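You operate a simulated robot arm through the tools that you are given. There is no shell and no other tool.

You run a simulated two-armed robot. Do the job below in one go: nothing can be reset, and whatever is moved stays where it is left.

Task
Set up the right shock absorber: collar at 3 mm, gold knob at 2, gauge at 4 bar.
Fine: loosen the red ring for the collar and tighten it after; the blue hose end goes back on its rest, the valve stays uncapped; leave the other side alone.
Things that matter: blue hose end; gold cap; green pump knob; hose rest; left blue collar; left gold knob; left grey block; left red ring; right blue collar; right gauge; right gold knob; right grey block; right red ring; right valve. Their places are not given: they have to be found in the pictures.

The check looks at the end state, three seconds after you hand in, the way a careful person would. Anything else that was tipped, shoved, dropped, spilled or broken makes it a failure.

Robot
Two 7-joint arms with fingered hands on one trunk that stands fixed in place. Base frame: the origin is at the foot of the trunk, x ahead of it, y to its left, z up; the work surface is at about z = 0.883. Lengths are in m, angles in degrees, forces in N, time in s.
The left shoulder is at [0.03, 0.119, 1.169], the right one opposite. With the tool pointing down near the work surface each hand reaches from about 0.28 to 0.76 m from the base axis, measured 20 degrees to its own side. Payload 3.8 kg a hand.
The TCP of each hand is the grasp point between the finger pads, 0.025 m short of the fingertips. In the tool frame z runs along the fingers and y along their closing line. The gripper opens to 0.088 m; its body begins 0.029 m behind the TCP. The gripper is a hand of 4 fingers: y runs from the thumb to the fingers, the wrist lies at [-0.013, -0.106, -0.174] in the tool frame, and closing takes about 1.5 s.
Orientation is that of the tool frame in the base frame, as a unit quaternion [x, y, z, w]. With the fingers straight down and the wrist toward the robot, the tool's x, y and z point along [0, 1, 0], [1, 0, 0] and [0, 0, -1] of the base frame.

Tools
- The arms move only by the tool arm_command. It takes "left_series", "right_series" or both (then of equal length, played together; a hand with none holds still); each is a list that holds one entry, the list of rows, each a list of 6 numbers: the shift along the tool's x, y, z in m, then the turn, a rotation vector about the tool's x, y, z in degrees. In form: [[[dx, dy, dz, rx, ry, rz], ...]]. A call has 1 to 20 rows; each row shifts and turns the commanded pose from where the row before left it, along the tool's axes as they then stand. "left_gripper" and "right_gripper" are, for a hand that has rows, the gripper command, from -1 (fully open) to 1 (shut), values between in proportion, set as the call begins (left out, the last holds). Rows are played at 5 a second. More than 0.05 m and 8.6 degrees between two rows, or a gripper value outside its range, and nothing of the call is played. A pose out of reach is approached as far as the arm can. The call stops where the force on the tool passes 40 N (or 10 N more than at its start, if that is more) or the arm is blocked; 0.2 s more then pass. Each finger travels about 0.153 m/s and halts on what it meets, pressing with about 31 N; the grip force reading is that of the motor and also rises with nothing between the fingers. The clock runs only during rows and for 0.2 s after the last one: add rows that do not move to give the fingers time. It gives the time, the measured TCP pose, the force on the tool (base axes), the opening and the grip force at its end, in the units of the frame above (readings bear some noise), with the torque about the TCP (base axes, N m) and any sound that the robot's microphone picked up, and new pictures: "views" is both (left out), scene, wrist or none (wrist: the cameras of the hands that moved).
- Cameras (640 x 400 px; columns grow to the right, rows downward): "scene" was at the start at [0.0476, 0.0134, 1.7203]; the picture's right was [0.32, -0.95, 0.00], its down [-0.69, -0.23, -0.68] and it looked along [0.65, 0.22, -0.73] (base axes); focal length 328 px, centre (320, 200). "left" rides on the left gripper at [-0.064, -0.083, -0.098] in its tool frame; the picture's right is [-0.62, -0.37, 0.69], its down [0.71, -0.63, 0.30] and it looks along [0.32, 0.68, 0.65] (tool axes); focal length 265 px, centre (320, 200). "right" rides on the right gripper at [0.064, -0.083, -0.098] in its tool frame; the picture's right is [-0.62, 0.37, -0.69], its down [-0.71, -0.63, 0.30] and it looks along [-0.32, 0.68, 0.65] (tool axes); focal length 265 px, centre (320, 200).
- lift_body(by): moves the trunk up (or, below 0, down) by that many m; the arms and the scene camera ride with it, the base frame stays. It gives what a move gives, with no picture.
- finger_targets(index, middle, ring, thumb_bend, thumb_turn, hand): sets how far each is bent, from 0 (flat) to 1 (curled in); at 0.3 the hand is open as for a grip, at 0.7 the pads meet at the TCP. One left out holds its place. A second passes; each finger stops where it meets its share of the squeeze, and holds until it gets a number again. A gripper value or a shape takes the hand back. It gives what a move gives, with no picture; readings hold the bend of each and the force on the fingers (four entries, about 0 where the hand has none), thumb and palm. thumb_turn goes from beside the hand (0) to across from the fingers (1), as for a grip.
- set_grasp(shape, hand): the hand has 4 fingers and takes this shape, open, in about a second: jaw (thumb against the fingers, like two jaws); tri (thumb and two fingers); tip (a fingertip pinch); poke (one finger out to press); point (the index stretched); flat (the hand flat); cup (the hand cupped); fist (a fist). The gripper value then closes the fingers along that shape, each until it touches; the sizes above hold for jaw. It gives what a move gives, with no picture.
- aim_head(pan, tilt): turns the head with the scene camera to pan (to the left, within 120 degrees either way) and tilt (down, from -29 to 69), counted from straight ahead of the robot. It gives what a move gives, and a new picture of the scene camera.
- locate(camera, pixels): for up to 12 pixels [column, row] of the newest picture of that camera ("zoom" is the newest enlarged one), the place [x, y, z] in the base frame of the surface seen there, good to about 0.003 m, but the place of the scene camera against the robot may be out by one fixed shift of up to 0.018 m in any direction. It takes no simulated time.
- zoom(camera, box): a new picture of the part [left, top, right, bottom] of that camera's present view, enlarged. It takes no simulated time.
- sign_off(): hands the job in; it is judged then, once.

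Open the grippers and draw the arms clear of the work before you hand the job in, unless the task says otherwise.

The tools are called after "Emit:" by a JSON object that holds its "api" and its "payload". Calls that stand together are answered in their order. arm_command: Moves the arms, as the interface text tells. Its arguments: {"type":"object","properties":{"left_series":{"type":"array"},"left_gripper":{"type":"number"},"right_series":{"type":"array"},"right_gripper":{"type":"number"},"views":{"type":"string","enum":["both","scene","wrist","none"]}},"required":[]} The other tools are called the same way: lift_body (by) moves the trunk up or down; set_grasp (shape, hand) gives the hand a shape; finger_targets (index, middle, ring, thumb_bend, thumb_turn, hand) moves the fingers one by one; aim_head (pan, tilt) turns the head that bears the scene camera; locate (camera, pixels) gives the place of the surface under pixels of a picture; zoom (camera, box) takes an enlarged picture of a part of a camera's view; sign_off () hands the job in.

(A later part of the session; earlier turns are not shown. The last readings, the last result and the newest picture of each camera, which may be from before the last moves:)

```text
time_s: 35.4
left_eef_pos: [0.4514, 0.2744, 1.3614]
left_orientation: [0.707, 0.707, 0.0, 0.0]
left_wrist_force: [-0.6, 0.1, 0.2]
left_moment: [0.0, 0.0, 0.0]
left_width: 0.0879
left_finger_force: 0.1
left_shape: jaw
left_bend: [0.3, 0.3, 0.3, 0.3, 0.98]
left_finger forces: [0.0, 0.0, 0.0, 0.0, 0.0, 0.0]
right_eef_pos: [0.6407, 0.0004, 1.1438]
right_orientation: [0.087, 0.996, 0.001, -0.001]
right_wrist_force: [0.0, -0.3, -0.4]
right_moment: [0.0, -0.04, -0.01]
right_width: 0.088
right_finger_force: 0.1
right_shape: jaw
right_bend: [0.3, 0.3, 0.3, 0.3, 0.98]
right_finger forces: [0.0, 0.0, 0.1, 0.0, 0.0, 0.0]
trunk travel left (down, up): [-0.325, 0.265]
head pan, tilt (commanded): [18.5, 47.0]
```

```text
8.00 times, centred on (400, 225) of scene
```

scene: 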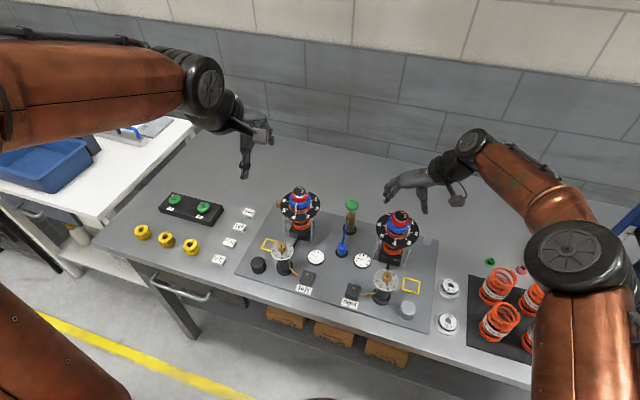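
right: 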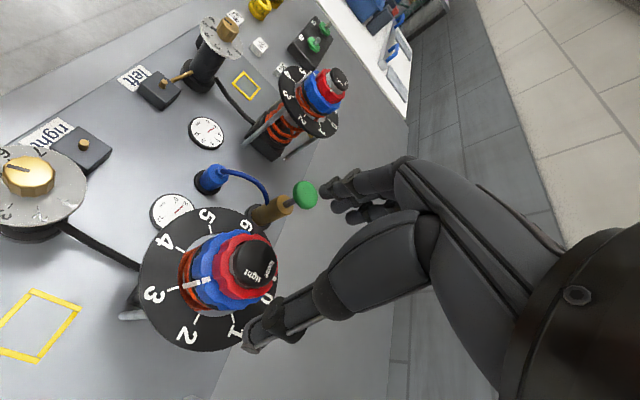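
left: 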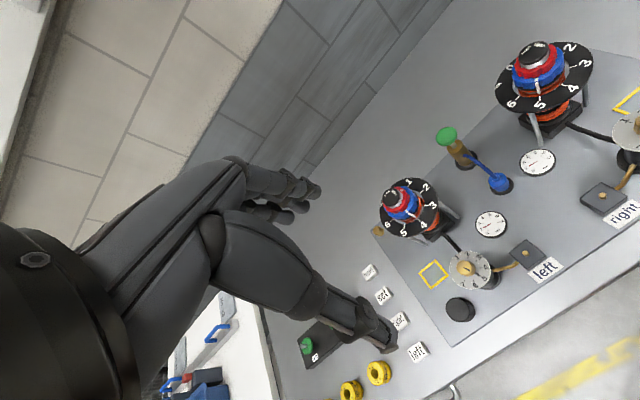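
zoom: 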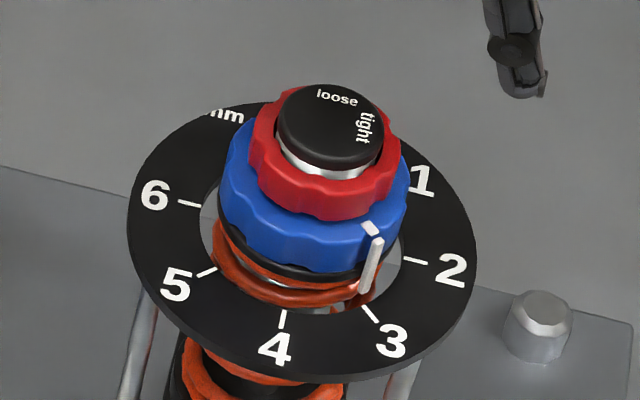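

From this nearly parallax-free angle, the pin line runs right into tick 3. I zoom tighter to confirm.

Emit:
{"api": "zoom", "payload": {"camera": "right", "box": [170, 250, 250, 320]}}

Emit:
{"api": "locate", "payload": {"camera": "zoom", "pixels": [[400, 190], [420, 180], [330, 215], [285, 228], [250, 240], [220, 248], [180, 262], [160, 268], [290, 232], [300, 222], [270, 235], [390, 200]]}}

```text
5.71 times, centred on (210, 285) of right
```

zoom: 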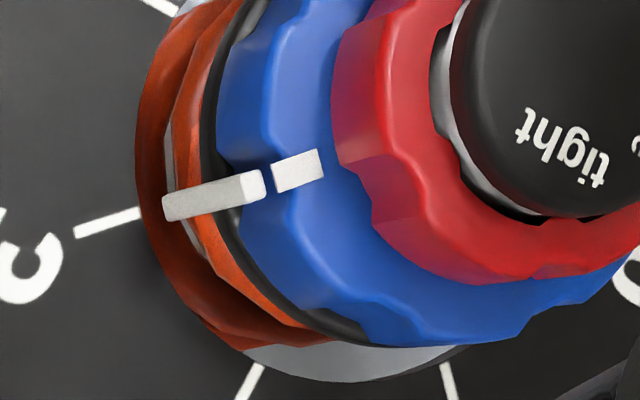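

```text
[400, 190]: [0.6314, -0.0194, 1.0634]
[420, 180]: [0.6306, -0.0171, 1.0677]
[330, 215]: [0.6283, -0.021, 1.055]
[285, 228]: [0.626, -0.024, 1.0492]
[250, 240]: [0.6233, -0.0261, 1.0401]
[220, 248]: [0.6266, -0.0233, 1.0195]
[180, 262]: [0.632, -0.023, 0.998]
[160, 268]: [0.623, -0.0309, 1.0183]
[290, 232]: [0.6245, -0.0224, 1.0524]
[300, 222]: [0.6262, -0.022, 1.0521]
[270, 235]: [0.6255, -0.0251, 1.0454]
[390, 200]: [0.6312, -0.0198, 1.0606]
```

The collar reads 3.0: mark, pin and tick are collinear. Now I set the hand at yaw 86° and lower it to red ring height to tighten clockwise.

Emit:
{"api": "arm_command", "payload": {"right_series": [[[0, 0, 0, 0, 0, -6], [0, 0, 0.03, 0, 0, 0], [0, 0, 0.03, 0, 0, 0], [0, 0, 0, 0, 0, 0], [0, 0, 0, 0, 0, 0]]], "views": "none"}}

Emit:
{"api": "finger_targets", "payload": {"hand": "right", "index": 0.25, "middle": 0.8, "ring": 0.8, "thumb_bend": 0.8, "thumb_turn": 1.0}}

Emit:
{"api": "arm_command", "payload": {"right_series": [[[0, 0, 0, 0, 0, 0], [0, 0, 0, 0, 0, 0]]], "views": "wrist"}}

Emit:
{"api": "zoom", "payload": {"camera": "right", "box": [200, 150, 380, 330]}}

Emit:
{"api": "zoom", "payload": {"camera": "scene", "box": [375, 200, 425, 250]}}

```text
time_s: 36.6
left_eef_pos: [0.4504, 0.2742, 1.36]
left_orientation: [0.707, 0.708, 0.0, 0.0]
left_wrist_force: [1.2, -0.5, 0.6]
left_moment: [0.01, -0.04, -0.03]
left_width: 0.0873
left_finger_force: 0.0
left_shape: jaw
left_bend: [0.3, 0.3, 0.3, 0.3, 0.98]
left_finger forces: [0.1, 0.1, 0.1, 0.0, 0.1, 0.0]
right_eef_pos: [0.6394, 0.0008, 1.0826]
right_orientation: [0.036, 0.999, 0.0, -0.001]
right_wrist_force: [-0.1, 0.5, 0.0]
right_moment: [0.0, 0.04, -0.03]
right_width: 0.0877
right_finger_force: 0.1
right_shape: jaw
right_bend: [0.3, 0.3, 0.3, 0.3, 0.98]
right_finger forces: [0.0, 0.0, 0.0, 0.1, 0.0, 0.0]
trunk travel left (down, up): [-0.325, 0.265]
head pan, tilt (commanded): [18.5, 47.0]
```

```text
time_s: 37.6
left_eef_pos: [0.4525, 0.2741, 1.3595]
left_orientation: [0.707, 0.708, 0.0, -0.002]
left_wrist_force: [0.9, -0.2, -0.1]
left_moment: [-0.05, -0.03, -0.01]
left_width: 0.0874
left_finger_force: 0.1
left_shape: jaw
left_bend: [0.3, 0.3, 0.3, 0.3, 0.98]
left_finger forces: [0.0, 0.1, 0.1, 0.1, 0.1, 0.0]
right_eef_pos: [0.6409, 0.0005, 1.0838]
right_orientation: [0.035, 0.999, 0.0, 0.0]
right_wrist_force: [7.9, 2.4, -0.2]
right_moment: [0.07, -0.07, -0.02]
right_width: 0.0691
right_finger_force: 16.3
right_shape: fingers
right_bend: [0.25, 0.57, 0.71, 0.54, 0.98]
right_finger forces: [0.0, 8.2, 11.2, 0.0, 12.5, 0.1]
trunk travel left (down, up): [-0.325, 0.265]
head pan, tilt (commanded): [18.5, 47.0]
```

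```text
time_s: 38.2
left_eef_pos: [0.4523, 0.2752, 1.3606]
left_orientation: [0.708, 0.707, -0.001, -0.001]
left_wrist_force: [-0.3, -0.7, 0.1]
left_moment: [0.01, 0.01, 0.01]
left_width: 0.0876
left_finger_force: 0.1
left_shape: jaw
left_bend: [0.3, 0.3, 0.3, 0.3, 0.98]
left_finger forces: [0.0, 0.0, 0.0, 0.0, 0.0, 0.0]
right_eef_pos: [0.64, 0.0009, 1.0843]
right_orientation: [0.035, 0.999, 0.0, 0.001]
right_wrist_force: [9.4, 2.7, 0.5]
right_moment: [0.06, -0.12, 0.02]
right_width: 0.0689
right_finger_force: 16.7
right_shape: fingers
right_bend: [0.25, 0.57, 0.71, 0.54, 0.99]
right_finger forces: [0.0, 8.5, 12.2, 0.1, 12.3, 0.1]
trunk travel left (down, up): [-0.325, 0.265]
head pan, tilt (commanded): [18.5, 47.0]
```

right: 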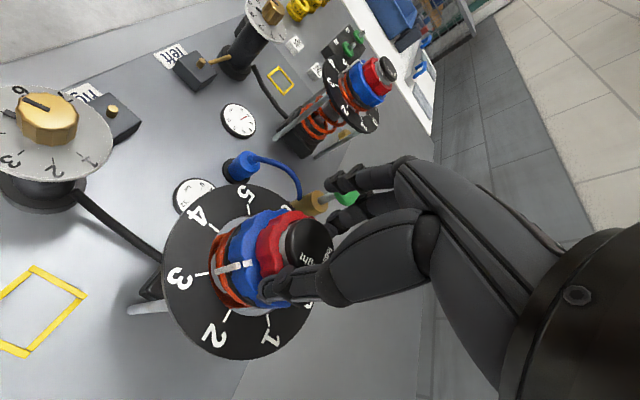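

```text
2.22 times, centred on (290, 240) of right
```

zoom: 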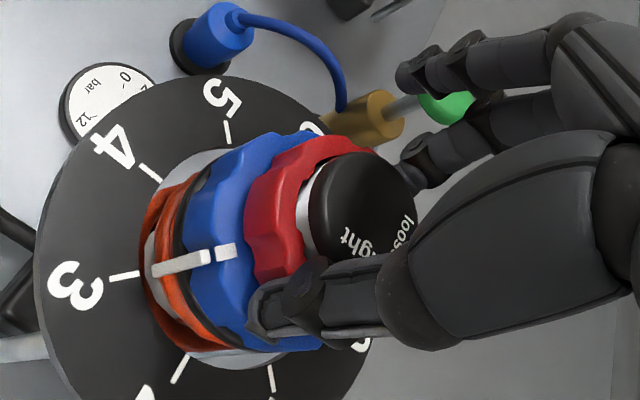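

```text
8.00 times, centred on (400, 225) of scene
```

zoom: 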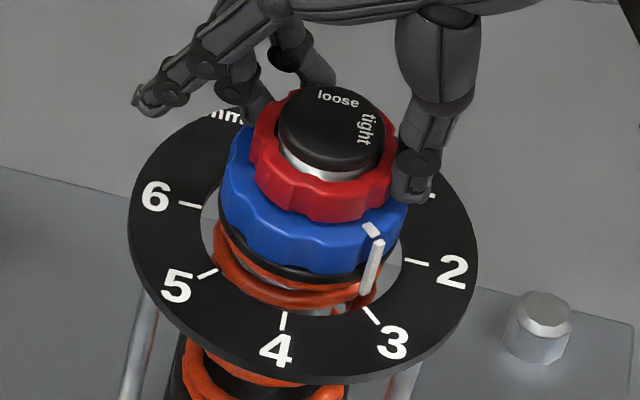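

The thumb bend (0.54) lies between its earlier red-ring and collar values, so it may be touching the collar's rim. I reopen, rise 4 mm, and re-grip higher on the red ring.

Emit:
{"api": "arm_command", "payload": {"right_series": [[[0, 0, 0, 0, 0, 0], [0, 0, 0, 0, 0, 0], [0, 0, 0, 0, 0, 0], [0, 0, -0.004, 0, 0, 0], [0, 0, 0, 0, 0, 0]]], "right_gripper": -0.7, "views": "none"}}

Emit:
{"api": "finger_targets", "payload": {"hand": "right", "index": 0.25, "middle": 0.8, "ring": 0.8, "thumb_bend": 0.8, "thumb_turn": 1.0}}

Emit:
{"api": "arm_command", "payload": {"right_series": [[[0, 0, 0, 0, 0, 0], [0, 0, 0, 0, 0, 0]]], "views": "wrist"}}

Emit:
{"api": "zoom", "payload": {"camera": "right", "box": [200, 150, 380, 330]}}

Emit:
{"api": "zoom", "payload": {"camera": "scene", "box": [375, 200, 425, 250]}}

```text
time_s: 39.4
left_eef_pos: [0.4517, 0.2736, 1.3606]
left_orientation: [0.707, 0.707, 0.0, 0.0]
left_wrist_force: [0.4, 0.0, 0.9]
left_moment: [-0.02, 0.02, -0.02]
left_width: 0.0877
left_finger_force: 0.1
left_shape: jaw
left_bend: [0.3, 0.3, 0.3, 0.3, 0.98]
left_finger forces: [0.1, 0.0, 0.0, 0.1, 0.0, 0.0]
right_eef_pos: [0.6404, 0.0005, 1.0876]
right_orientation: [0.035, 0.999, 0.001, 0.0]
right_wrist_force: [0.9, -0.7, 0.1]
right_moment: [0.01, 0.02, 0.0]
right_width: 0.0744
right_finger_force: 0.1
right_shape: jaw
right_bend: [0.27, 0.33, 0.31, 0.43, 0.99]
right_finger forces: [0.0, 0.0, 0.0, 0.0, 0.1, 0.0]
trunk travel left (down, up): [-0.325, 0.265]
head pan, tilt (commanded): [18.5, 47.0]
```

```text
time_s: 40.4
left_eef_pos: [0.4533, 0.2731, 1.3603]
left_orientation: [0.707, 0.708, -0.001, -0.001]
left_wrist_force: [-0.3, 0.3, 0.3]
left_moment: [0.02, 0.01, -0.04]
left_width: 0.0878
left_finger_force: 0.1
left_shape: jaw
left_bend: [0.3, 0.3, 0.3, 0.3, 0.98]
left_finger forces: [0.1, 0.0, 0.0, 0.0, 0.0, 0.0]
right_eef_pos: [0.6421, -0.0023, 1.0871]
right_orientation: [0.037, 0.999, 0.0, 0.001]
right_wrist_force: [12.3, -10.8, 0.6]
right_moment: [-0.22, -0.22, -0.01]
right_width: 0.0643
right_finger_force: 23.7
right_shape: fingers
right_bend: [0.25, 0.55, 0.72, 0.6, 0.96]
right_finger forces: [0.0, 8.1, 16.5, 0.1, 22.5, 0.0]
trunk travel left (down, up): [-0.325, 0.265]
head pan, tilt (commanded): [18.5, 47.0]
```

```text
time_s: 41.0
left_eef_pos: [0.4531, 0.2727, 1.3601]
left_orientation: [0.707, 0.707, 0.0, -0.001]
left_wrist_force: [-1.0, 0.1, -0.4]
left_moment: [-0.01, 0.01, 0.02]
left_width: 0.0875
left_finger_force: 0.1
left_shape: jaw
left_bend: [0.3, 0.3, 0.3, 0.3, 0.98]
left_finger forces: [0.0, 0.0, 0.0, 0.0, 0.0, 0.0]
right_eef_pos: [0.6407, -0.0023, 1.0869]
right_orientation: [0.036, 0.999, 0.001, 0.0]
right_wrist_force: [15.9, -12.2, 2.0]
right_moment: [-0.23, -0.35, -0.05]
right_width: 0.0647
right_finger_force: 25.0
right_shape: fingers
right_bend: [0.25, 0.55, 0.72, 0.59, 0.96]
right_finger forces: [0.0, 8.2, 18.7, 0.0, 23.2, 0.0]
trunk travel left (down, up): [-0.325, 0.265]
head pan, tilt (commanded): [18.5, 47.0]
```

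right: 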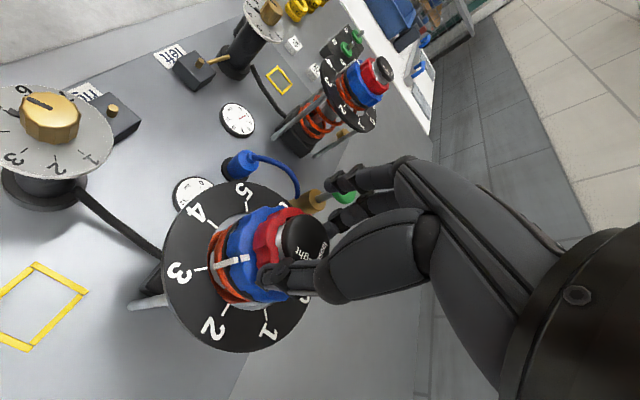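

```text
2.22 times, centred on (290, 240) of right
```

zoom: 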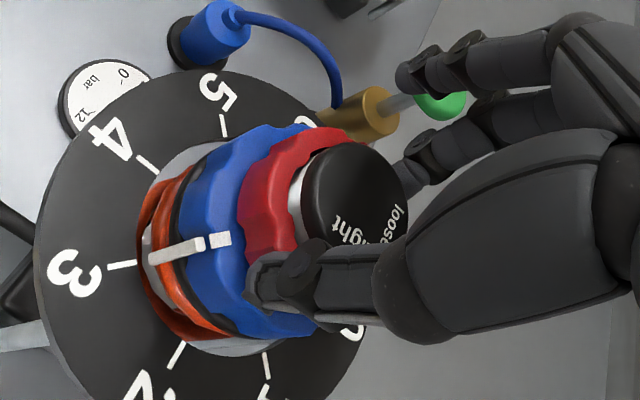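

```text
8.00 times, centred on (400, 225) of scene
```

zoom: 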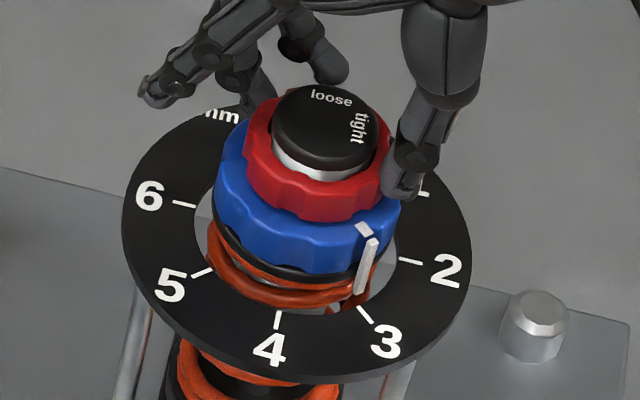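

Now the thumb is firmly on the red ring (bend 0.59, 23 N). I turn 40° clockwise and check that the collar stays.

Emit:
{"api": "arm_command", "payload": {"right_series": [[[0, 0, 0, 0, 0, 8], [0, 0, 0, 0, 0, 8], [0, 0, 0, 0, 0, 8], [0, 0, 0, 0, 0, 8], [0, 0, 0, 0, 0, 8], [0, 0, 0, 0, 0, 0]]], "views": "wrist"}}

Emit:
{"api": "zoom", "payload": {"camera": "right", "box": [200, 150, 380, 330]}}

Emit:
{"api": "zoom", "payload": {"camera": "scene", "box": [375, 200, 425, 250]}}

```text
time_s: 42.4
left_eef_pos: [0.4526, 0.2713, 1.3609]
left_orientation: [0.708, 0.707, 0.0, -0.001]
left_wrist_force: [0.4, 0.0, -0.1]
left_moment: [-0.01, -0.02, -0.03]
left_width: 0.0875
left_finger_force: 0.1
left_shape: jaw
left_bend: [0.3, 0.3, 0.3, 0.3, 0.98]
left_finger forces: [0.0, 0.0, 0.1, 0.1, 0.0, 0.1]
right_eef_pos: [0.6402, -0.0028, 1.0876]
right_orientation: [0.376, 0.927, 0.002, -0.001]
right_wrist_force: [8.4, -14.3, 4.3]
right_moment: [-0.3, -0.21, 0.0]
right_width: 0.0647
right_finger_force: 24.7
right_shape: fingers
right_bend: [0.25, 0.55, 0.72, 0.6, 0.96]
right_finger forces: [0.0, 9.2, 19.1, 0.0, 21.0, 0.0]
trunk travel left (down, up): [-0.325, 0.265]
head pan, tilt (commanded): [18.5, 47.0]
```

right: 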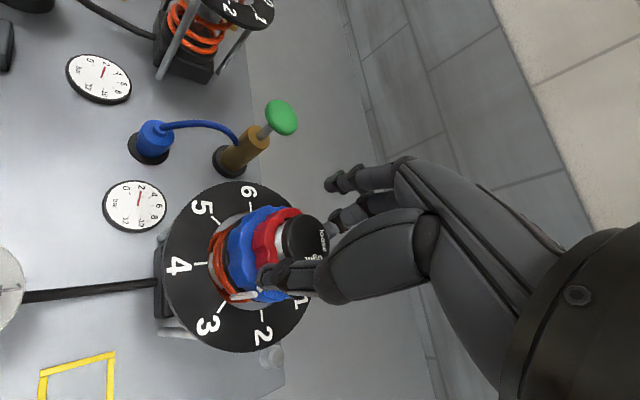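

```text
2.22 times, centred on (290, 240) of right
```

zoom: 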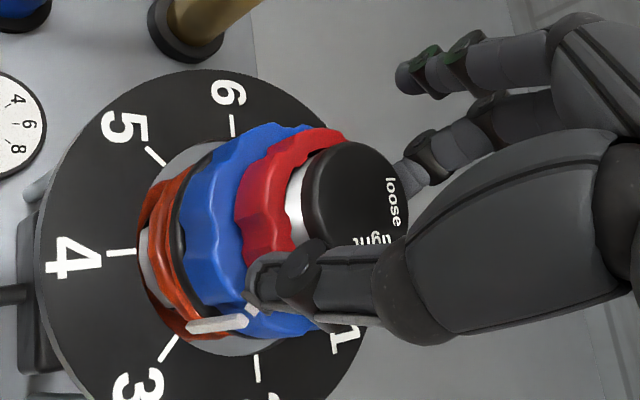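

```text
8.00 times, centred on (400, 225) of scene
```

zoom: 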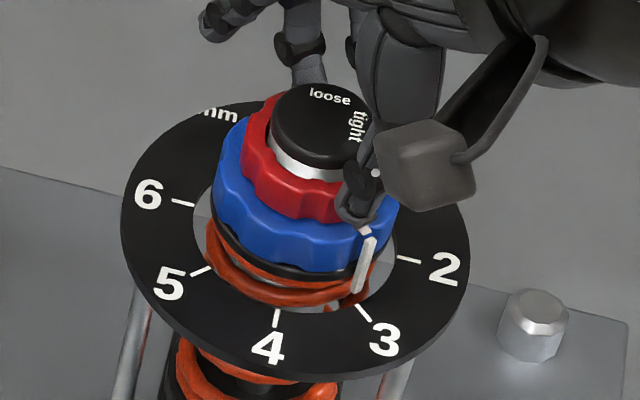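

The collar has not moved while the ring turned. I continue 48° clockwise.

Emit:
{"api": "arm_command", "payload": {"right_series": [[[0, 0, 0, 0, 0, 8], [0, 0, 0, 0, 0, 8], [0, 0, 0, 0, 0, 8], [0, 0, 0, 0, 0, 8], [0, 0, 0, 0, 0, 8], [0, 0, 0, 0, 0, 8], [0, 0, 0, 0, 0, 0]]], "views": "wrist"}}

Emit:
{"api": "zoom", "payload": {"camera": "right", "box": [200, 150, 380, 330]}}

Emit:
{"api": "zoom", "payload": {"camera": "scene", "box": [375, 200, 425, 250]}}

```text
time_s: 44.0
left_eef_pos: [0.4484, 0.2716, 1.3614]
left_orientation: [0.707, 0.707, 0.002, 0.0]
left_wrist_force: [0.5, -0.2, 0.6]
left_moment: [0.0, 0.02, -0.04]
left_width: 0.0875
left_finger_force: 0.1
left_shape: jaw
left_bend: [0.3, 0.3, 0.3, 0.3, 0.98]
left_finger forces: [0.0, 0.1, 0.0, 0.1, 0.1, 0.0]
right_eef_pos: [0.6369, -0.0016, 1.0871]
right_orientation: [0.72, 0.694, -0.001, -0.002]
right_wrist_force: [-9.4, -13.1, 1.0]
right_moment: [-0.19, 0.23, 0.14]
right_width: 0.0637
right_finger_force: 22.3
right_shape: fingers
right_bend: [0.25, 0.54, 0.73, 0.61, 0.99]
right_finger forces: [0.0, 6.6, 16.6, 0.0, 21.1, 0.1]
trunk travel left (down, up): [-0.325, 0.265]
head pan, tilt (commanded): [18.5, 47.0]
```

right: 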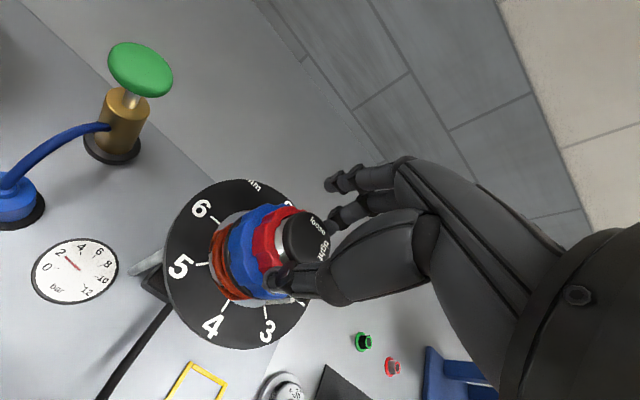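

```text
2.22 times, centred on (290, 240) of right
```

zoom: 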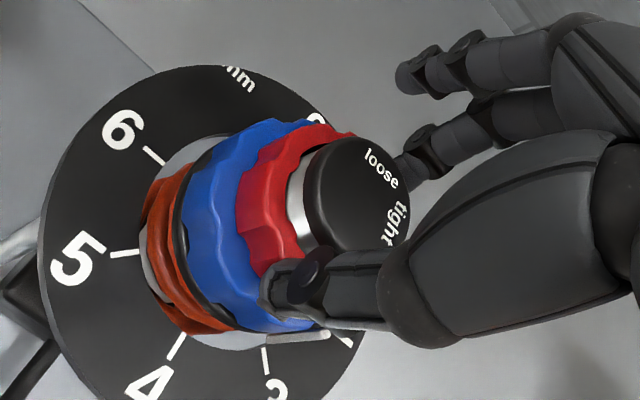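

```text
8.00 times, centred on (400, 225) of scene
```

zoom: 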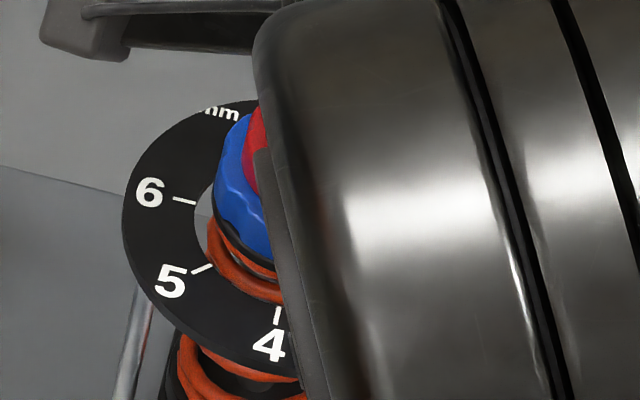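

The moment about z rose to 0.14 and the thumb crept, suggesting the ring has reached its end stop. I add 6° to be sure it is tight, then open and rise to look.

Emit:
{"api": "arm_command", "payload": {"right_series": [[[0, 0, 0, 0, 0, 6], [0, 0, 0, 0, 0, 0]]], "views": "none"}}

Emit:
{"api": "arm_command", "payload": {"right_series": [[[0, 0, 0, 0, 0, 0], [0, 0, 0, 0, 0, 0], [0, 0, 0, 0, 0, 0], [0, 0, 0, 0, 0, 0], [0, 0, -0.03, 0, 0, 0], [0, 0, -0.03, 0, 0, 0], [0, 0, 0, 0, 0, -8], [0, 0, 0, 0, 0, -8], [0, 0, 0, 0, 0, -8], [0, 0, 0, 0, 0, -8], [0, 0, 0, 0, 0, -8], [0, 0, 0, 0, 0, -8], [0, 0, 0, 0, 0, -8], [0, 0, 0, 0, 0, -8], [0, 0, 0, 0, 0, -8], [0, 0, 0, 0, 0, -8], [0, 0, 0, 0, 0, -8], [0, 0, 0, 0, 0, 0]]], "right_gripper": -1, "views": "wrist"}}

Emit:
{"api": "zoom", "payload": {"camera": "right", "box": [150, 200, 310, 360]}}

Emit:
{"api": "zoom", "payload": {"camera": "scene", "box": [375, 200, 425, 250]}}

```text
time_s: 44.6
left_eef_pos: [0.4504, 0.2719, 1.3625]
left_orientation: [0.707, 0.707, 0.001, 0.001]
left_wrist_force: [1.2, 0.1, 0.7]
left_moment: [-0.01, 0.0, 0.0]
left_width: 0.0874
left_finger_force: 0.1
left_shape: jaw
left_bend: [0.3, 0.3, 0.3, 0.3, 0.98]
left_finger forces: [0.1, 0.0, 0.1, 0.1, 0.0, 0.0]
right_eef_pos: [0.6374, -0.0025, 1.0866]
right_orientation: [0.756, 0.655, 0.0, -0.001]
right_wrist_force: [-10.6, -12.4, -1.1]
right_moment: [-0.23, 0.22, 0.18]
right_width: 0.0647
right_finger_force: 22.3
right_shape: fingers
right_bend: [0.25, 0.54, 0.73, 0.6, 1.0]
right_finger forces: [0.0, 6.0, 16.2, 0.0, 22.5, 0.0]
trunk travel left (down, up): [-0.325, 0.265]
head pan, tilt (commanded): [18.5, 47.0]
```

```text
time_s: 48.4
left_eef_pos: [0.4502, 0.2741, 1.3609]
left_orientation: [0.707, 0.707, 0.0, 0.0]
left_wrist_force: [1.1, -0.1, 0.5]
left_moment: [0.02, 0.0, -0.01]
left_width: 0.088
left_finger_force: 0.1
left_shape: jaw
left_bend: [0.3, 0.3, 0.3, 0.3, 0.98]
left_finger forces: [0.0, 0.0, 0.1, 0.0, 0.0, 0.1]
right_eef_pos: [0.6386, 0.0004, 1.1488]
right_orientation: [0.087, 0.996, 0.0, 0.0]
right_wrist_force: [-0.2, -0.6, 1.1]
right_moment: [-0.03, -0.01, 0.01]
right_width: 0.0881
right_finger_force: 0.1
right_shape: jaw
right_bend: [0.3, 0.3, 0.3, 0.3, 0.98]
right_finger forces: [0.1, 0.0, 0.0, 0.0, 0.0, 0.1]
trunk travel left (down, up): [-0.325, 0.265]
head pan, tilt (commanded): [18.5, 47.0]
```

right: 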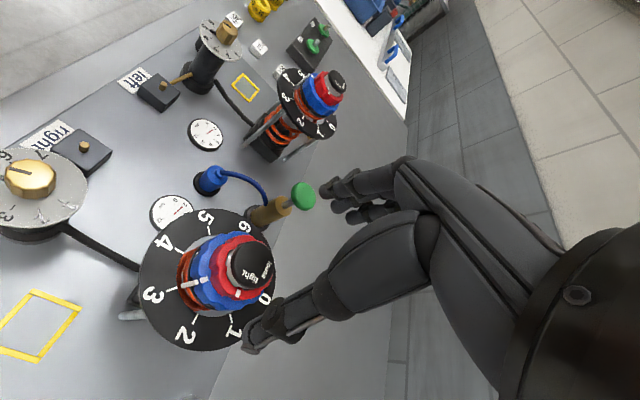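

```text
2.50 times, centred on (230, 280) of right
```

zoom: 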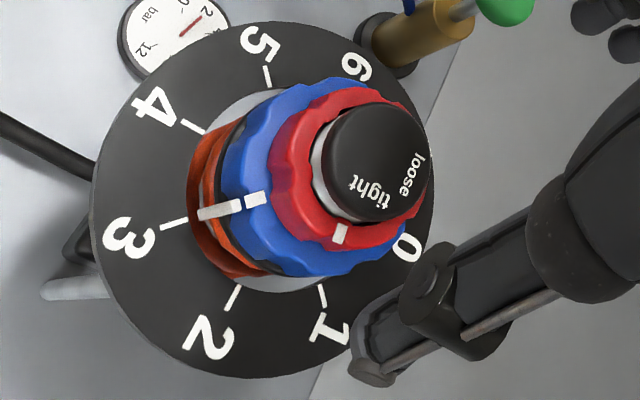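

```text
8.00 times, centred on (400, 225) of scene
```

zoom: 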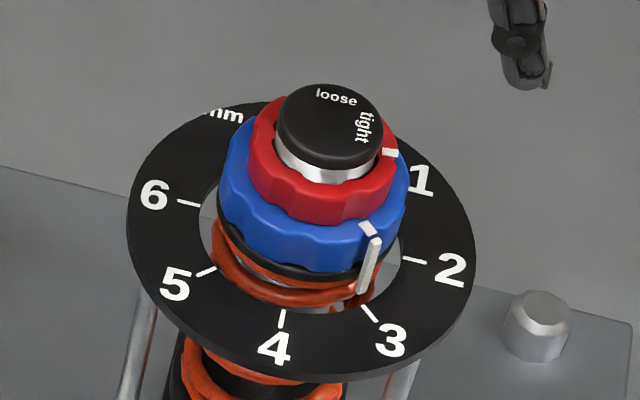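

The mark is at or near "tight" and the collar still at 3. I zoom to compare the mark's angle with the tight position and with the start picture.

Emit:
{"api": "zoom", "payload": {"camera": "right", "box": [200, 230, 280, 310]}}

Emit:
{"api": "locate", "payload": {"camera": "zoom", "pixels": [[320, 310], [325, 320], [318, 300], [395, 150], [350, 130], [440, 150], [400, 80], [390, 200]]}}

Emit:
{"api": "zoom", "payload": {"camera": "scene", "box": [388, 207, 413, 232]}}

Emit:
{"api": "locate", "payload": {"camera": "zoom", "pixels": [[465, 218], [470, 226], [460, 212], [300, 160], [300, 100], [220, 160], [390, 160], [300, 210]]}}

```text
5.00 times, centred on (240, 270) of right
```

zoom: 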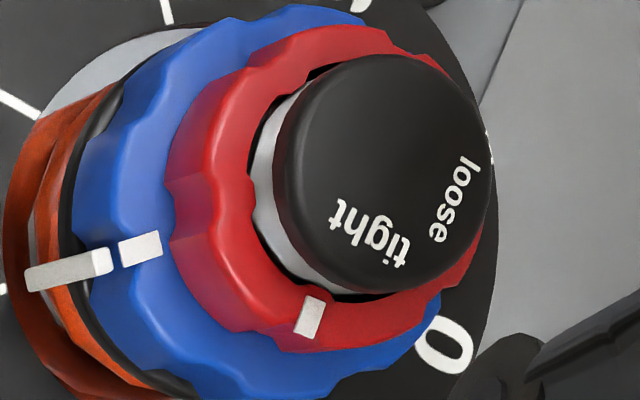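

```text
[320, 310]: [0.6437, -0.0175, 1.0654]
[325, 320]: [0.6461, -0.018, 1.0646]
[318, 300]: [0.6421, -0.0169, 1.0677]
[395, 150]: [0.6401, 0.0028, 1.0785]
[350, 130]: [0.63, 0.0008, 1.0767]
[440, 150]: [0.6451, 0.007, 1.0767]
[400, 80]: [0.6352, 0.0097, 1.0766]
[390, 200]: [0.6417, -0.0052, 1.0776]
```

```text
16.00 times, centred on (400, 220) of scene
```

zoom: 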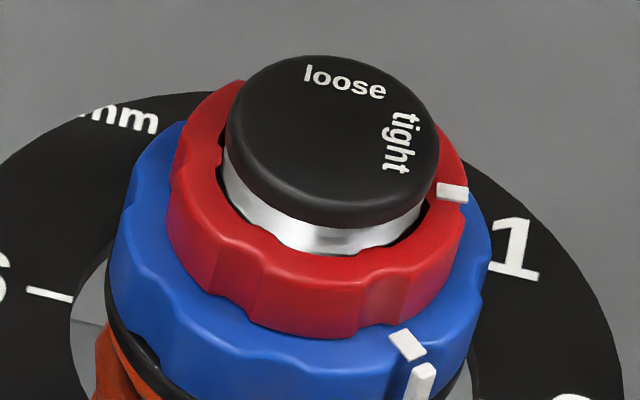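

```text
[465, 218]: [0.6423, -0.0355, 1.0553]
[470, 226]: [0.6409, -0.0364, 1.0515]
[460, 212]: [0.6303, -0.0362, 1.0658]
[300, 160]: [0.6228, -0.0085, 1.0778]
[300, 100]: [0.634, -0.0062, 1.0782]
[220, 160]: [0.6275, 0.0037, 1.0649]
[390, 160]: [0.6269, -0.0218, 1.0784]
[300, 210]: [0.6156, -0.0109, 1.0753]
```

The mark points at "tight" within a few degrees, but compared with the first picture it may be some degrees short. I re-grip at yaw 40° and give it one more firm clockwise turn to be sure it is against its stop.

Emit:
{"api": "arm_command", "payload": {"right_series": [[[0, 0, 0, 0, 0, 8], [0, 0, 0, 0, 0, 8], [0, 0, 0, 0, 0, 8], [0, 0, 0, 0, 0, 8], [0, 0, 0, 0, 0, 8], [0.001, 0.001, 0.03, 0, 0, 0], [0, 0, 0.03, 0, 0, 0], [0, 0, 0.001, 0, 0, 0], [0, 0, 0, 0, 0, 0]]], "views": "none"}}

Emit:
{"api": "finger_targets", "payload": {"hand": "right", "index": 0.25, "middle": 0.8, "ring": 0.8, "thumb_bend": 0.8, "thumb_turn": 1.0}}

Emit:
{"api": "arm_command", "payload": {"right_series": [[[0, 0, 0, 0, 0, 0], [0, 0, 0, 0, 0, 0]]], "views": "wrist"}}

Emit:
{"api": "zoom", "payload": {"camera": "right", "box": [200, 150, 380, 330]}}

Emit:
{"api": "zoom", "payload": {"camera": "scene", "box": [375, 200, 425, 250]}}

```text
time_s: 50.4
left_eef_pos: [0.4517, 0.2744, 1.3612]
left_orientation: [0.707, 0.707, 0.0, 0.0]
left_wrist_force: [0.5, -0.6, -0.3]
left_moment: [-0.01, 0.0, -0.01]
left_width: 0.0875
left_finger_force: 0.1
left_shape: jaw
left_bend: [0.3, 0.3, 0.3, 0.3, 0.98]
left_finger forces: [0.1, 0.0, 0.0, 0.0, 0.0, 0.1]
right_eef_pos: [0.6401, 0.0004, 1.0863]
right_orientation: [0.422, 0.907, 0.0, 0.0]
right_wrist_force: [-0.7, -0.3, -0.4]
right_moment: [0.02, -0.03, 0.03]
right_width: 0.0879
right_finger_force: 0.0
right_shape: jaw
right_bend: [0.3, 0.3, 0.3, 0.3, 0.98]
right_finger forces: [0.0, 0.0, 0.0, 0.0, 0.1, 0.0]
trunk travel left (down, up): [-0.325, 0.265]
head pan, tilt (commanded): [18.5, 47.0]
```

```text
time_s: 51.4
left_eef_pos: [0.4527, 0.2736, 1.361]
left_orientation: [0.707, 0.707, -0.001, 0.0]
left_wrist_force: [-0.6, -0.3, 0.8]
left_moment: [0.02, -0.01, 0.01]
left_width: 0.0877
left_finger_force: 0.0
left_shape: jaw
left_bend: [0.3, 0.3, 0.3, 0.3, 0.98]
left_finger forces: [0.0, 0.0, 0.0, 0.0, 0.0, 0.0]
right_eef_pos: [0.6419, -0.0013, 1.0872]
right_orientation: [0.424, 0.906, 0.0, 0.0]
right_wrist_force: [12.1, -4.5, 1.8]
right_moment: [-0.04, -0.29, 0.12]
right_width: 0.0687
right_finger_force: 18.6
right_shape: fingers
right_bend: [0.25, 0.58, 0.73, 0.54, 0.98]
right_finger forces: [0.0, 7.8, 18.4, 0.1, 10.2, 0.1]
trunk travel left (down, up): [-0.325, 0.265]
head pan, tilt (commanded): [18.5, 47.0]
```

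```text
time_s: 52.0
left_eef_pos: [0.4526, 0.2733, 1.3599]
left_orientation: [0.707, 0.707, 0.0, -0.001]
left_wrist_force: [0.4, 0.8, 0.0]
left_moment: [-0.01, -0.01, -0.02]
left_width: 0.0876
left_finger_force: 0.0
left_shape: jaw
left_bend: [0.3, 0.3, 0.3, 0.3, 0.98]
left_finger forces: [0.0, 0.0, 0.0, 0.0, 0.1, 0.1]
right_eef_pos: [0.6399, -0.0005, 1.0869]
right_orientation: [0.424, 0.906, 0.001, 0.0]
right_wrist_force: [13.9, -6.5, 3.4]
right_moment: [-0.11, -0.36, 0.08]
right_width: 0.0686
right_finger_force: 19.7
right_shape: fingers
right_bend: [0.25, 0.58, 0.73, 0.54, 0.98]
right_finger forces: [0.1, 8.4, 21.1, 0.1, 9.9, 0.0]
trunk travel left (down, up): [-0.325, 0.265]
head pan, tilt (commanded): [18.5, 47.0]
```

right: 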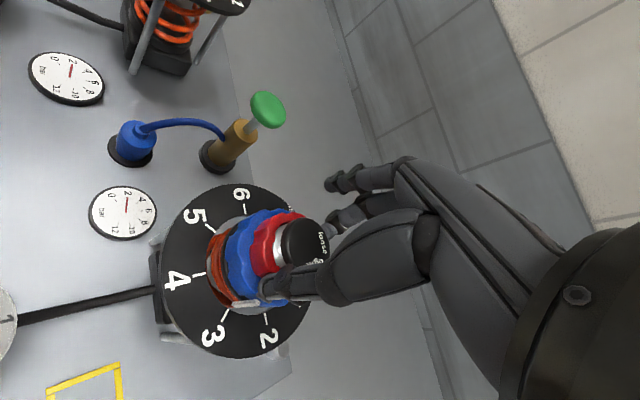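

```text
2.22 times, centred on (290, 240) of right
```

zoom: 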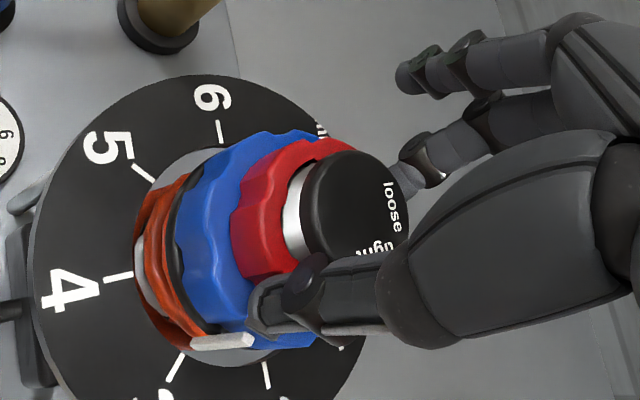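

```text
8.00 times, centred on (400, 225) of scene
```

zoom: 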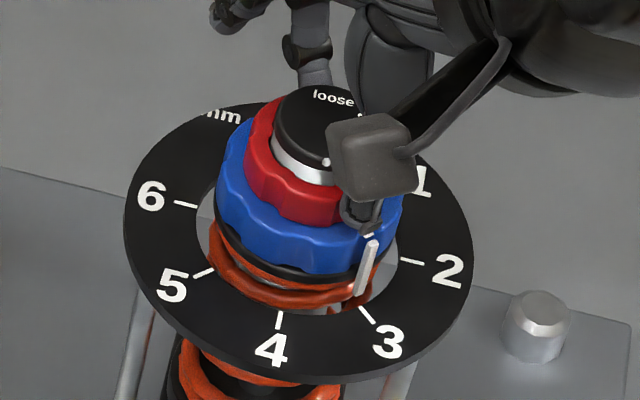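

The thumb landed right beside the collar's pin here, so I won't turn from this grip. I open, rise, and re-approach with yaw about 12° and 3 mm higher, with the thumb clear of the pin.

Emit:
{"api": "arm_command", "payload": {"right_series": [[[0, 0, 0, 0, 0, 0], [0, 0, 0, 0, 0, 0], [0, 0, 0, 0, 0, 0], [0, 0, -0.03, 0, 0, 0], [0, 0, 0, 0, 0, 7], [0, 0, 0, 0, 0, 7], [0, 0, 0, 0, 0, 7], [0, 0, 0, 0, 0, 7], [0, 0, 0.026, 0, 0, 0], [0, 0, 0, 0, 0, 0]]], "right_gripper": -1, "views": "none"}}

Emit:
{"api": "finger_targets", "payload": {"hand": "right", "index": 0.25, "middle": 0.8, "ring": 0.8, "thumb_bend": 0.8, "thumb_turn": 1.0}}

Emit:
{"api": "arm_command", "payload": {"right_series": [[[0, 0, 0, 0, 0, 0], [0, 0, 0, 0, 0, 0]]], "views": "wrist"}}

Emit:
{"api": "zoom", "payload": {"camera": "right", "box": [200, 150, 380, 330]}}

Emit:
{"api": "zoom", "payload": {"camera": "scene", "box": [375, 200, 425, 250]}}

```text
time_s: 54.2
left_eef_pos: [0.4501, 0.2743, 1.3605]
left_orientation: [0.707, 0.707, 0.0, 0.0]
left_wrist_force: [-0.6, -0.1, -0.6]
left_moment: [0.01, -0.03, 0.0]
left_width: 0.0875
left_finger_force: 0.0
left_shape: jaw
left_bend: [0.3, 0.3, 0.3, 0.3, 0.98]
left_finger forces: [0.0, 0.0, 0.0, 0.0, 0.0, 0.1]
right_eef_pos: [0.6383, 0.0029, 1.0913]
right_orientation: [0.63, 0.776, 0.001, 0.0]
right_wrist_force: [0.5, -0.1, 0.3]
right_moment: [0.02, 0.04, 0.01]
right_width: 0.088
right_finger_force: 0.1
right_shape: jaw
right_bend: [0.3, 0.3, 0.3, 0.3, 0.98]
right_finger forces: [0.0, 0.0, 0.0, 0.0, 0.0, 0.1]
trunk travel left (down, up): [-0.325, 0.265]
head pan, tilt (commanded): [18.5, 47.0]
```

```text
time_s: 55.2
left_eef_pos: [0.4507, 0.2751, 1.36]
left_orientation: [0.707, 0.707, 0.001, 0.0]
left_wrist_force: [-0.1, 0.0, -0.2]
left_moment: [0.01, 0.02, 0.0]
left_width: 0.0876
left_finger_force: 0.1
left_shape: jaw
left_bend: [0.3, 0.3, 0.3, 0.3, 0.98]
left_finger forces: [0.1, 0.1, 0.0, 0.0, 0.0, 0.0]
right_eef_pos: [0.6401, 0.0013, 1.0899]
right_orientation: [0.629, 0.778, 0.0, 0.0]
right_wrist_force: [2.9, -2.4, 1.9]
right_moment: [-0.01, -0.1, -0.01]
right_width: 0.0678
right_finger_force: 9.6
right_shape: fingers
right_bend: [0.25, 0.56, 0.8, 0.54, 1.0]
right_finger forces: [0.0, 10.7, 0.0, 0.0, 8.8, 0.1]
trunk travel left (down, up): [-0.325, 0.265]
head pan, tilt (commanded): [18.5, 47.0]
```

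```text
time_s: 55.8
left_eef_pos: [0.4523, 0.2748, 1.3613]
left_orientation: [0.707, 0.707, 0.0, 0.0]
left_wrist_force: [-0.1, 0.4, 0.0]
left_moment: [-0.01, 0.0, -0.03]
left_width: 0.0877
left_finger_force: 0.0
left_shape: jaw
left_bend: [0.3, 0.3, 0.3, 0.3, 0.98]
left_finger forces: [0.0, 0.0, 0.0, 0.0, 0.0, 0.0]
right_eef_pos: [0.6409, 0.001, 1.0903]
right_orientation: [0.629, 0.777, 0.0, 0.0]
right_wrist_force: [3.6, -2.2, 2.6]
right_moment: [-0.05, -0.09, 0.0]
right_width: 0.0679
right_finger_force: 10.1
right_shape: fingers
right_bend: [0.25, 0.56, 0.8, 0.54, 1.0]
right_finger forces: [0.1, 10.8, 0.0, 0.0, 8.8, 0.2]
trunk travel left (down, up): [-0.325, 0.265]
head pan, tilt (commanded): [18.5, 47.0]
```

right: 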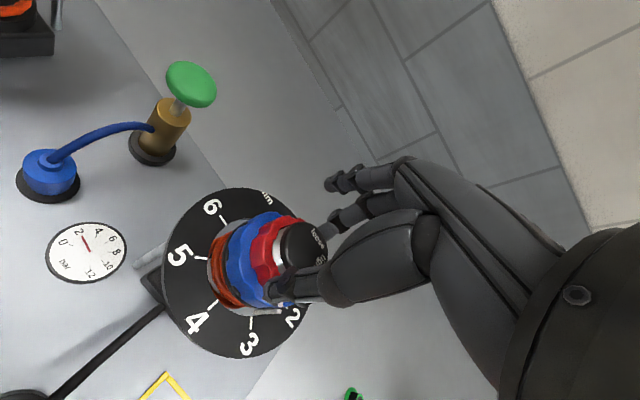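

```text
2.22 times, centred on (290, 240) of right
```

zoom: 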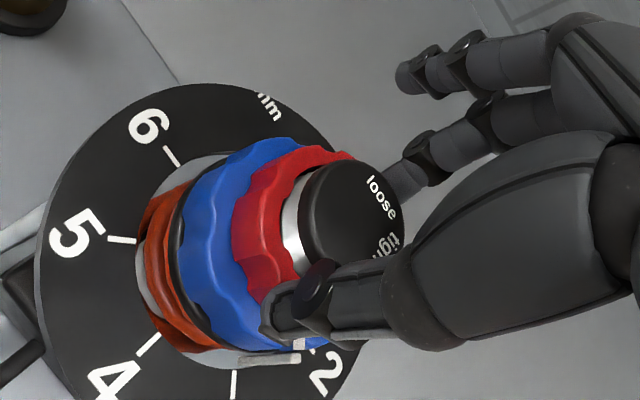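

```text
8.00 times, centred on (400, 225) of scene
```

zoom: 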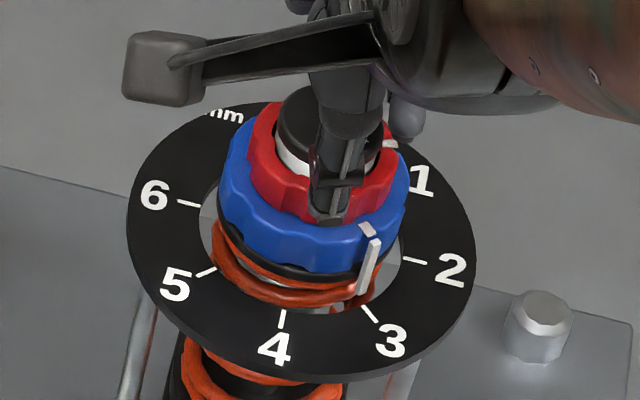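

Thumb and middle hold the red ring here (ring finger passed above it). I turn 24° clockwise and watch the mark at (390,142).

Emit:
{"api": "arm_command", "payload": {"right_series": [[[0, 0, 0, 0, 0, 8], [0, 0, 0, 0, 0, 8], [0, 0, 0, 0, 0, 8], [0, 0, 0, 0, 0, 0]]], "views": "wrist"}}

Emit:
{"api": "zoom", "payload": {"camera": "right", "box": [200, 150, 380, 330]}}

Emit:
{"api": "zoom", "payload": {"camera": "scene", "box": [375, 200, 425, 250]}}

```text
time_s: 56.8
left_eef_pos: [0.451, 0.2733, 1.3597]
left_orientation: [0.707, 0.708, 0.0, 0.001]
left_wrist_force: [-0.5, 0.2, 0.0]
left_moment: [0.0, 0.03, 0.0]
left_width: 0.0875
left_finger_force: 0.1
left_shape: jaw
left_bend: [0.3, 0.3, 0.3, 0.3, 0.98]
left_finger forces: [0.0, 0.0, 0.0, 0.0, 0.2, 0.0]
right_eef_pos: [0.6395, 0.002, 1.0898]
right_orientation: [0.778, 0.629, 0.0, -0.001]
right_wrist_force: [1.6, -0.3, 2.5]
right_moment: [0.0, -0.09, 0.12]
right_width: 0.0674
right_finger_force: 9.2
right_shape: fingers
right_bend: [0.25, 0.55, 0.8, 0.55, 1.0]
right_finger forces: [0.1, 9.0, 0.0, 0.0, 8.9, 0.0]
trunk travel left (down, up): [-0.325, 0.265]
head pan, tilt (commanded): [18.5, 47.0]
```

right: 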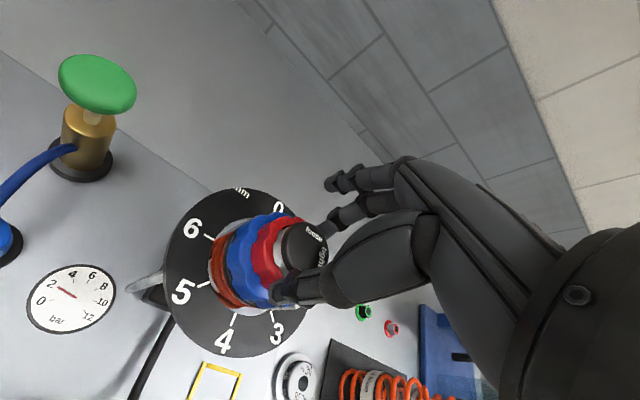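

```text
2.22 times, centred on (290, 240) of right
```

zoom: 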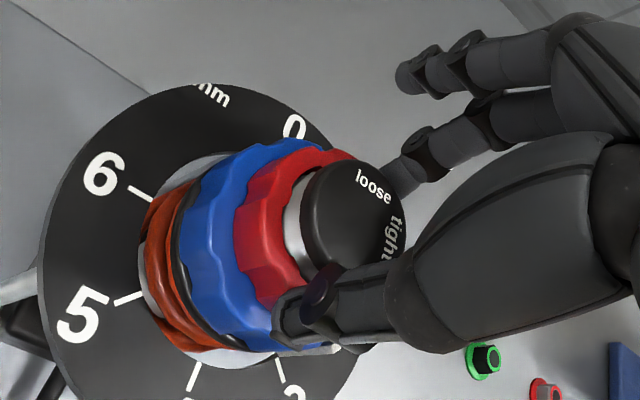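

```text
8.00 times, centred on (400, 225) of scene
```

zoom: 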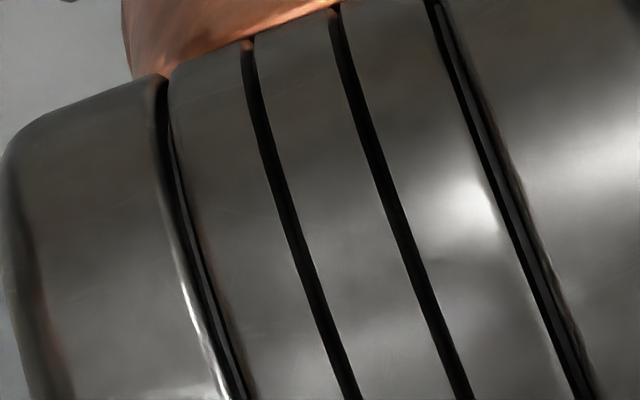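

The moment about z went up to 0.12 with slipping, consistent with a stop. I open, rise and swing back to see the result.

Emit:
{"api": "arm_command", "payload": {"right_series": [[[0, 0, 0, 0, 0, 0], [0, 0, 0, 0, 0, 0], [0, 0, 0, 0, 0, 0], [0, 0, -0.03, 0, 0, 0], [0, 0, -0.03, 0, 0, 0], [0, 0, 0, 0, 0, -8], [0, 0, 0, 0, 0, -8], [0, 0, 0, 0, 0, -8], [0, 0, 0, 0, 0, -8], [0, 0, 0, 0, 0, -8], [0, 0, 0, 0, 0, -8], [0, 0, 0, 0, 0, -8], [0, 0, 0, 0, 0, -8], [0, 0, 0, 0, 0, -8], [0, 0, 0, 0, 0, -8], [0, 0, 0, 0, 0, -8], [0, 0, 0, 0, 0, -4], [0, 0, 0, 0, 0, 0]]], "right_gripper": -1, "views": "wrist"}}

Emit:
{"api": "zoom", "payload": {"camera": "right", "box": [200, 230, 280, 310]}}

Emit:
{"api": "zoom", "payload": {"camera": "scene", "box": [388, 207, 413, 232]}}

Emit:
{"api": "zoom", "payload": {"camera": "scene", "box": [375, 200, 425, 250]}}

```text
time_s: 60.6
left_eef_pos: [0.4504, 0.2745, 1.3606]
left_orientation: [0.707, 0.707, 0.0, 0.0]
left_wrist_force: [0.9, 0.3, 0.7]
left_moment: [0.01, 0.01, -0.02]
left_width: 0.0876
left_finger_force: 0.1
left_shape: jaw
left_bend: [0.3, 0.3, 0.3, 0.3, 0.98]
left_finger forces: [0.0, 0.0, 0.1, 0.0, 0.1, 0.0]
right_eef_pos: [0.639, 0.0003, 1.1502]
right_orientation: [0.086, 0.996, 0.0, 0.0]
right_wrist_force: [-0.3, -0.2, -0.5]
right_moment: [0.01, 0.02, -0.03]
right_width: 0.0881
right_finger_force: 0.0
right_shape: jaw
right_bend: [0.3, 0.3, 0.3, 0.3, 0.98]
right_finger forces: [0.1, 0.0, 0.0, 0.1, 0.0, 0.0]
trunk travel left (down, up): [-0.325, 0.265]
head pan, tilt (commanded): [18.5, 47.0]
```

right: 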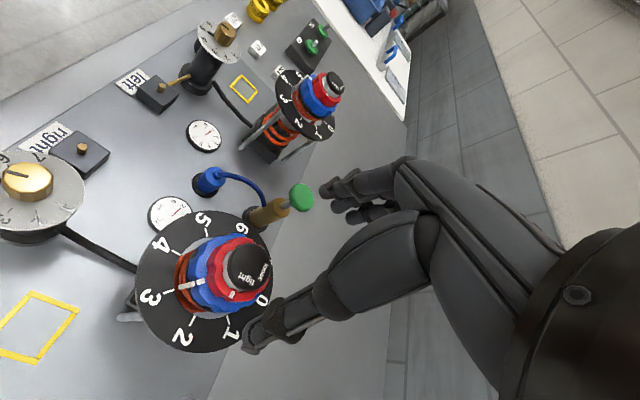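

```text
5.00 times, centred on (240, 270) of right
```

zoom: 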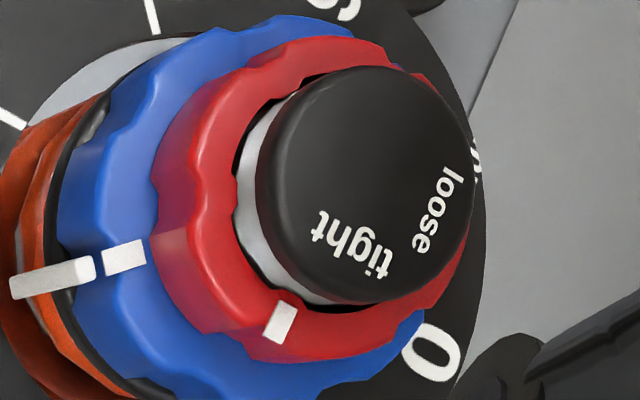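

```text
16.00 times, centred on (400, 220) of scene
```

zoom: 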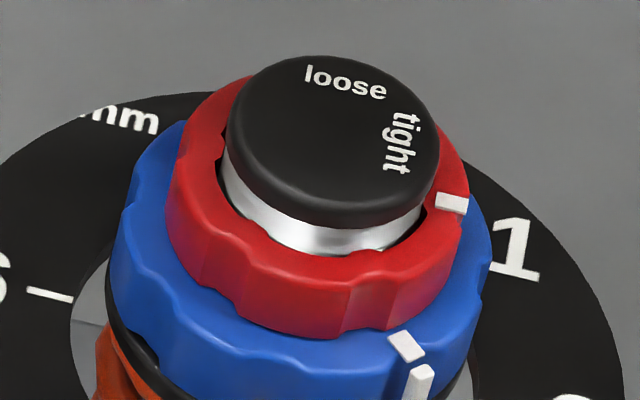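

```text
8.00 times, centred on (400, 225) of scene
```

zoom: 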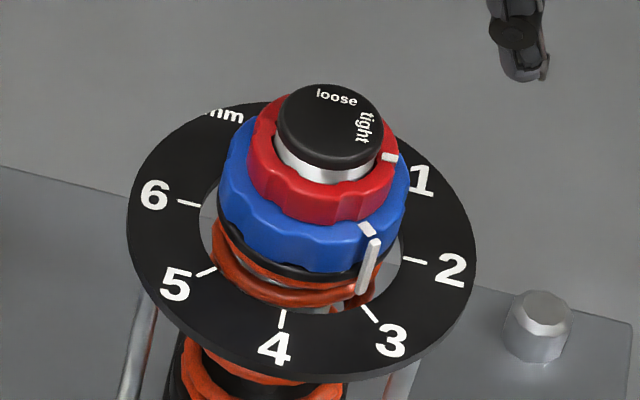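

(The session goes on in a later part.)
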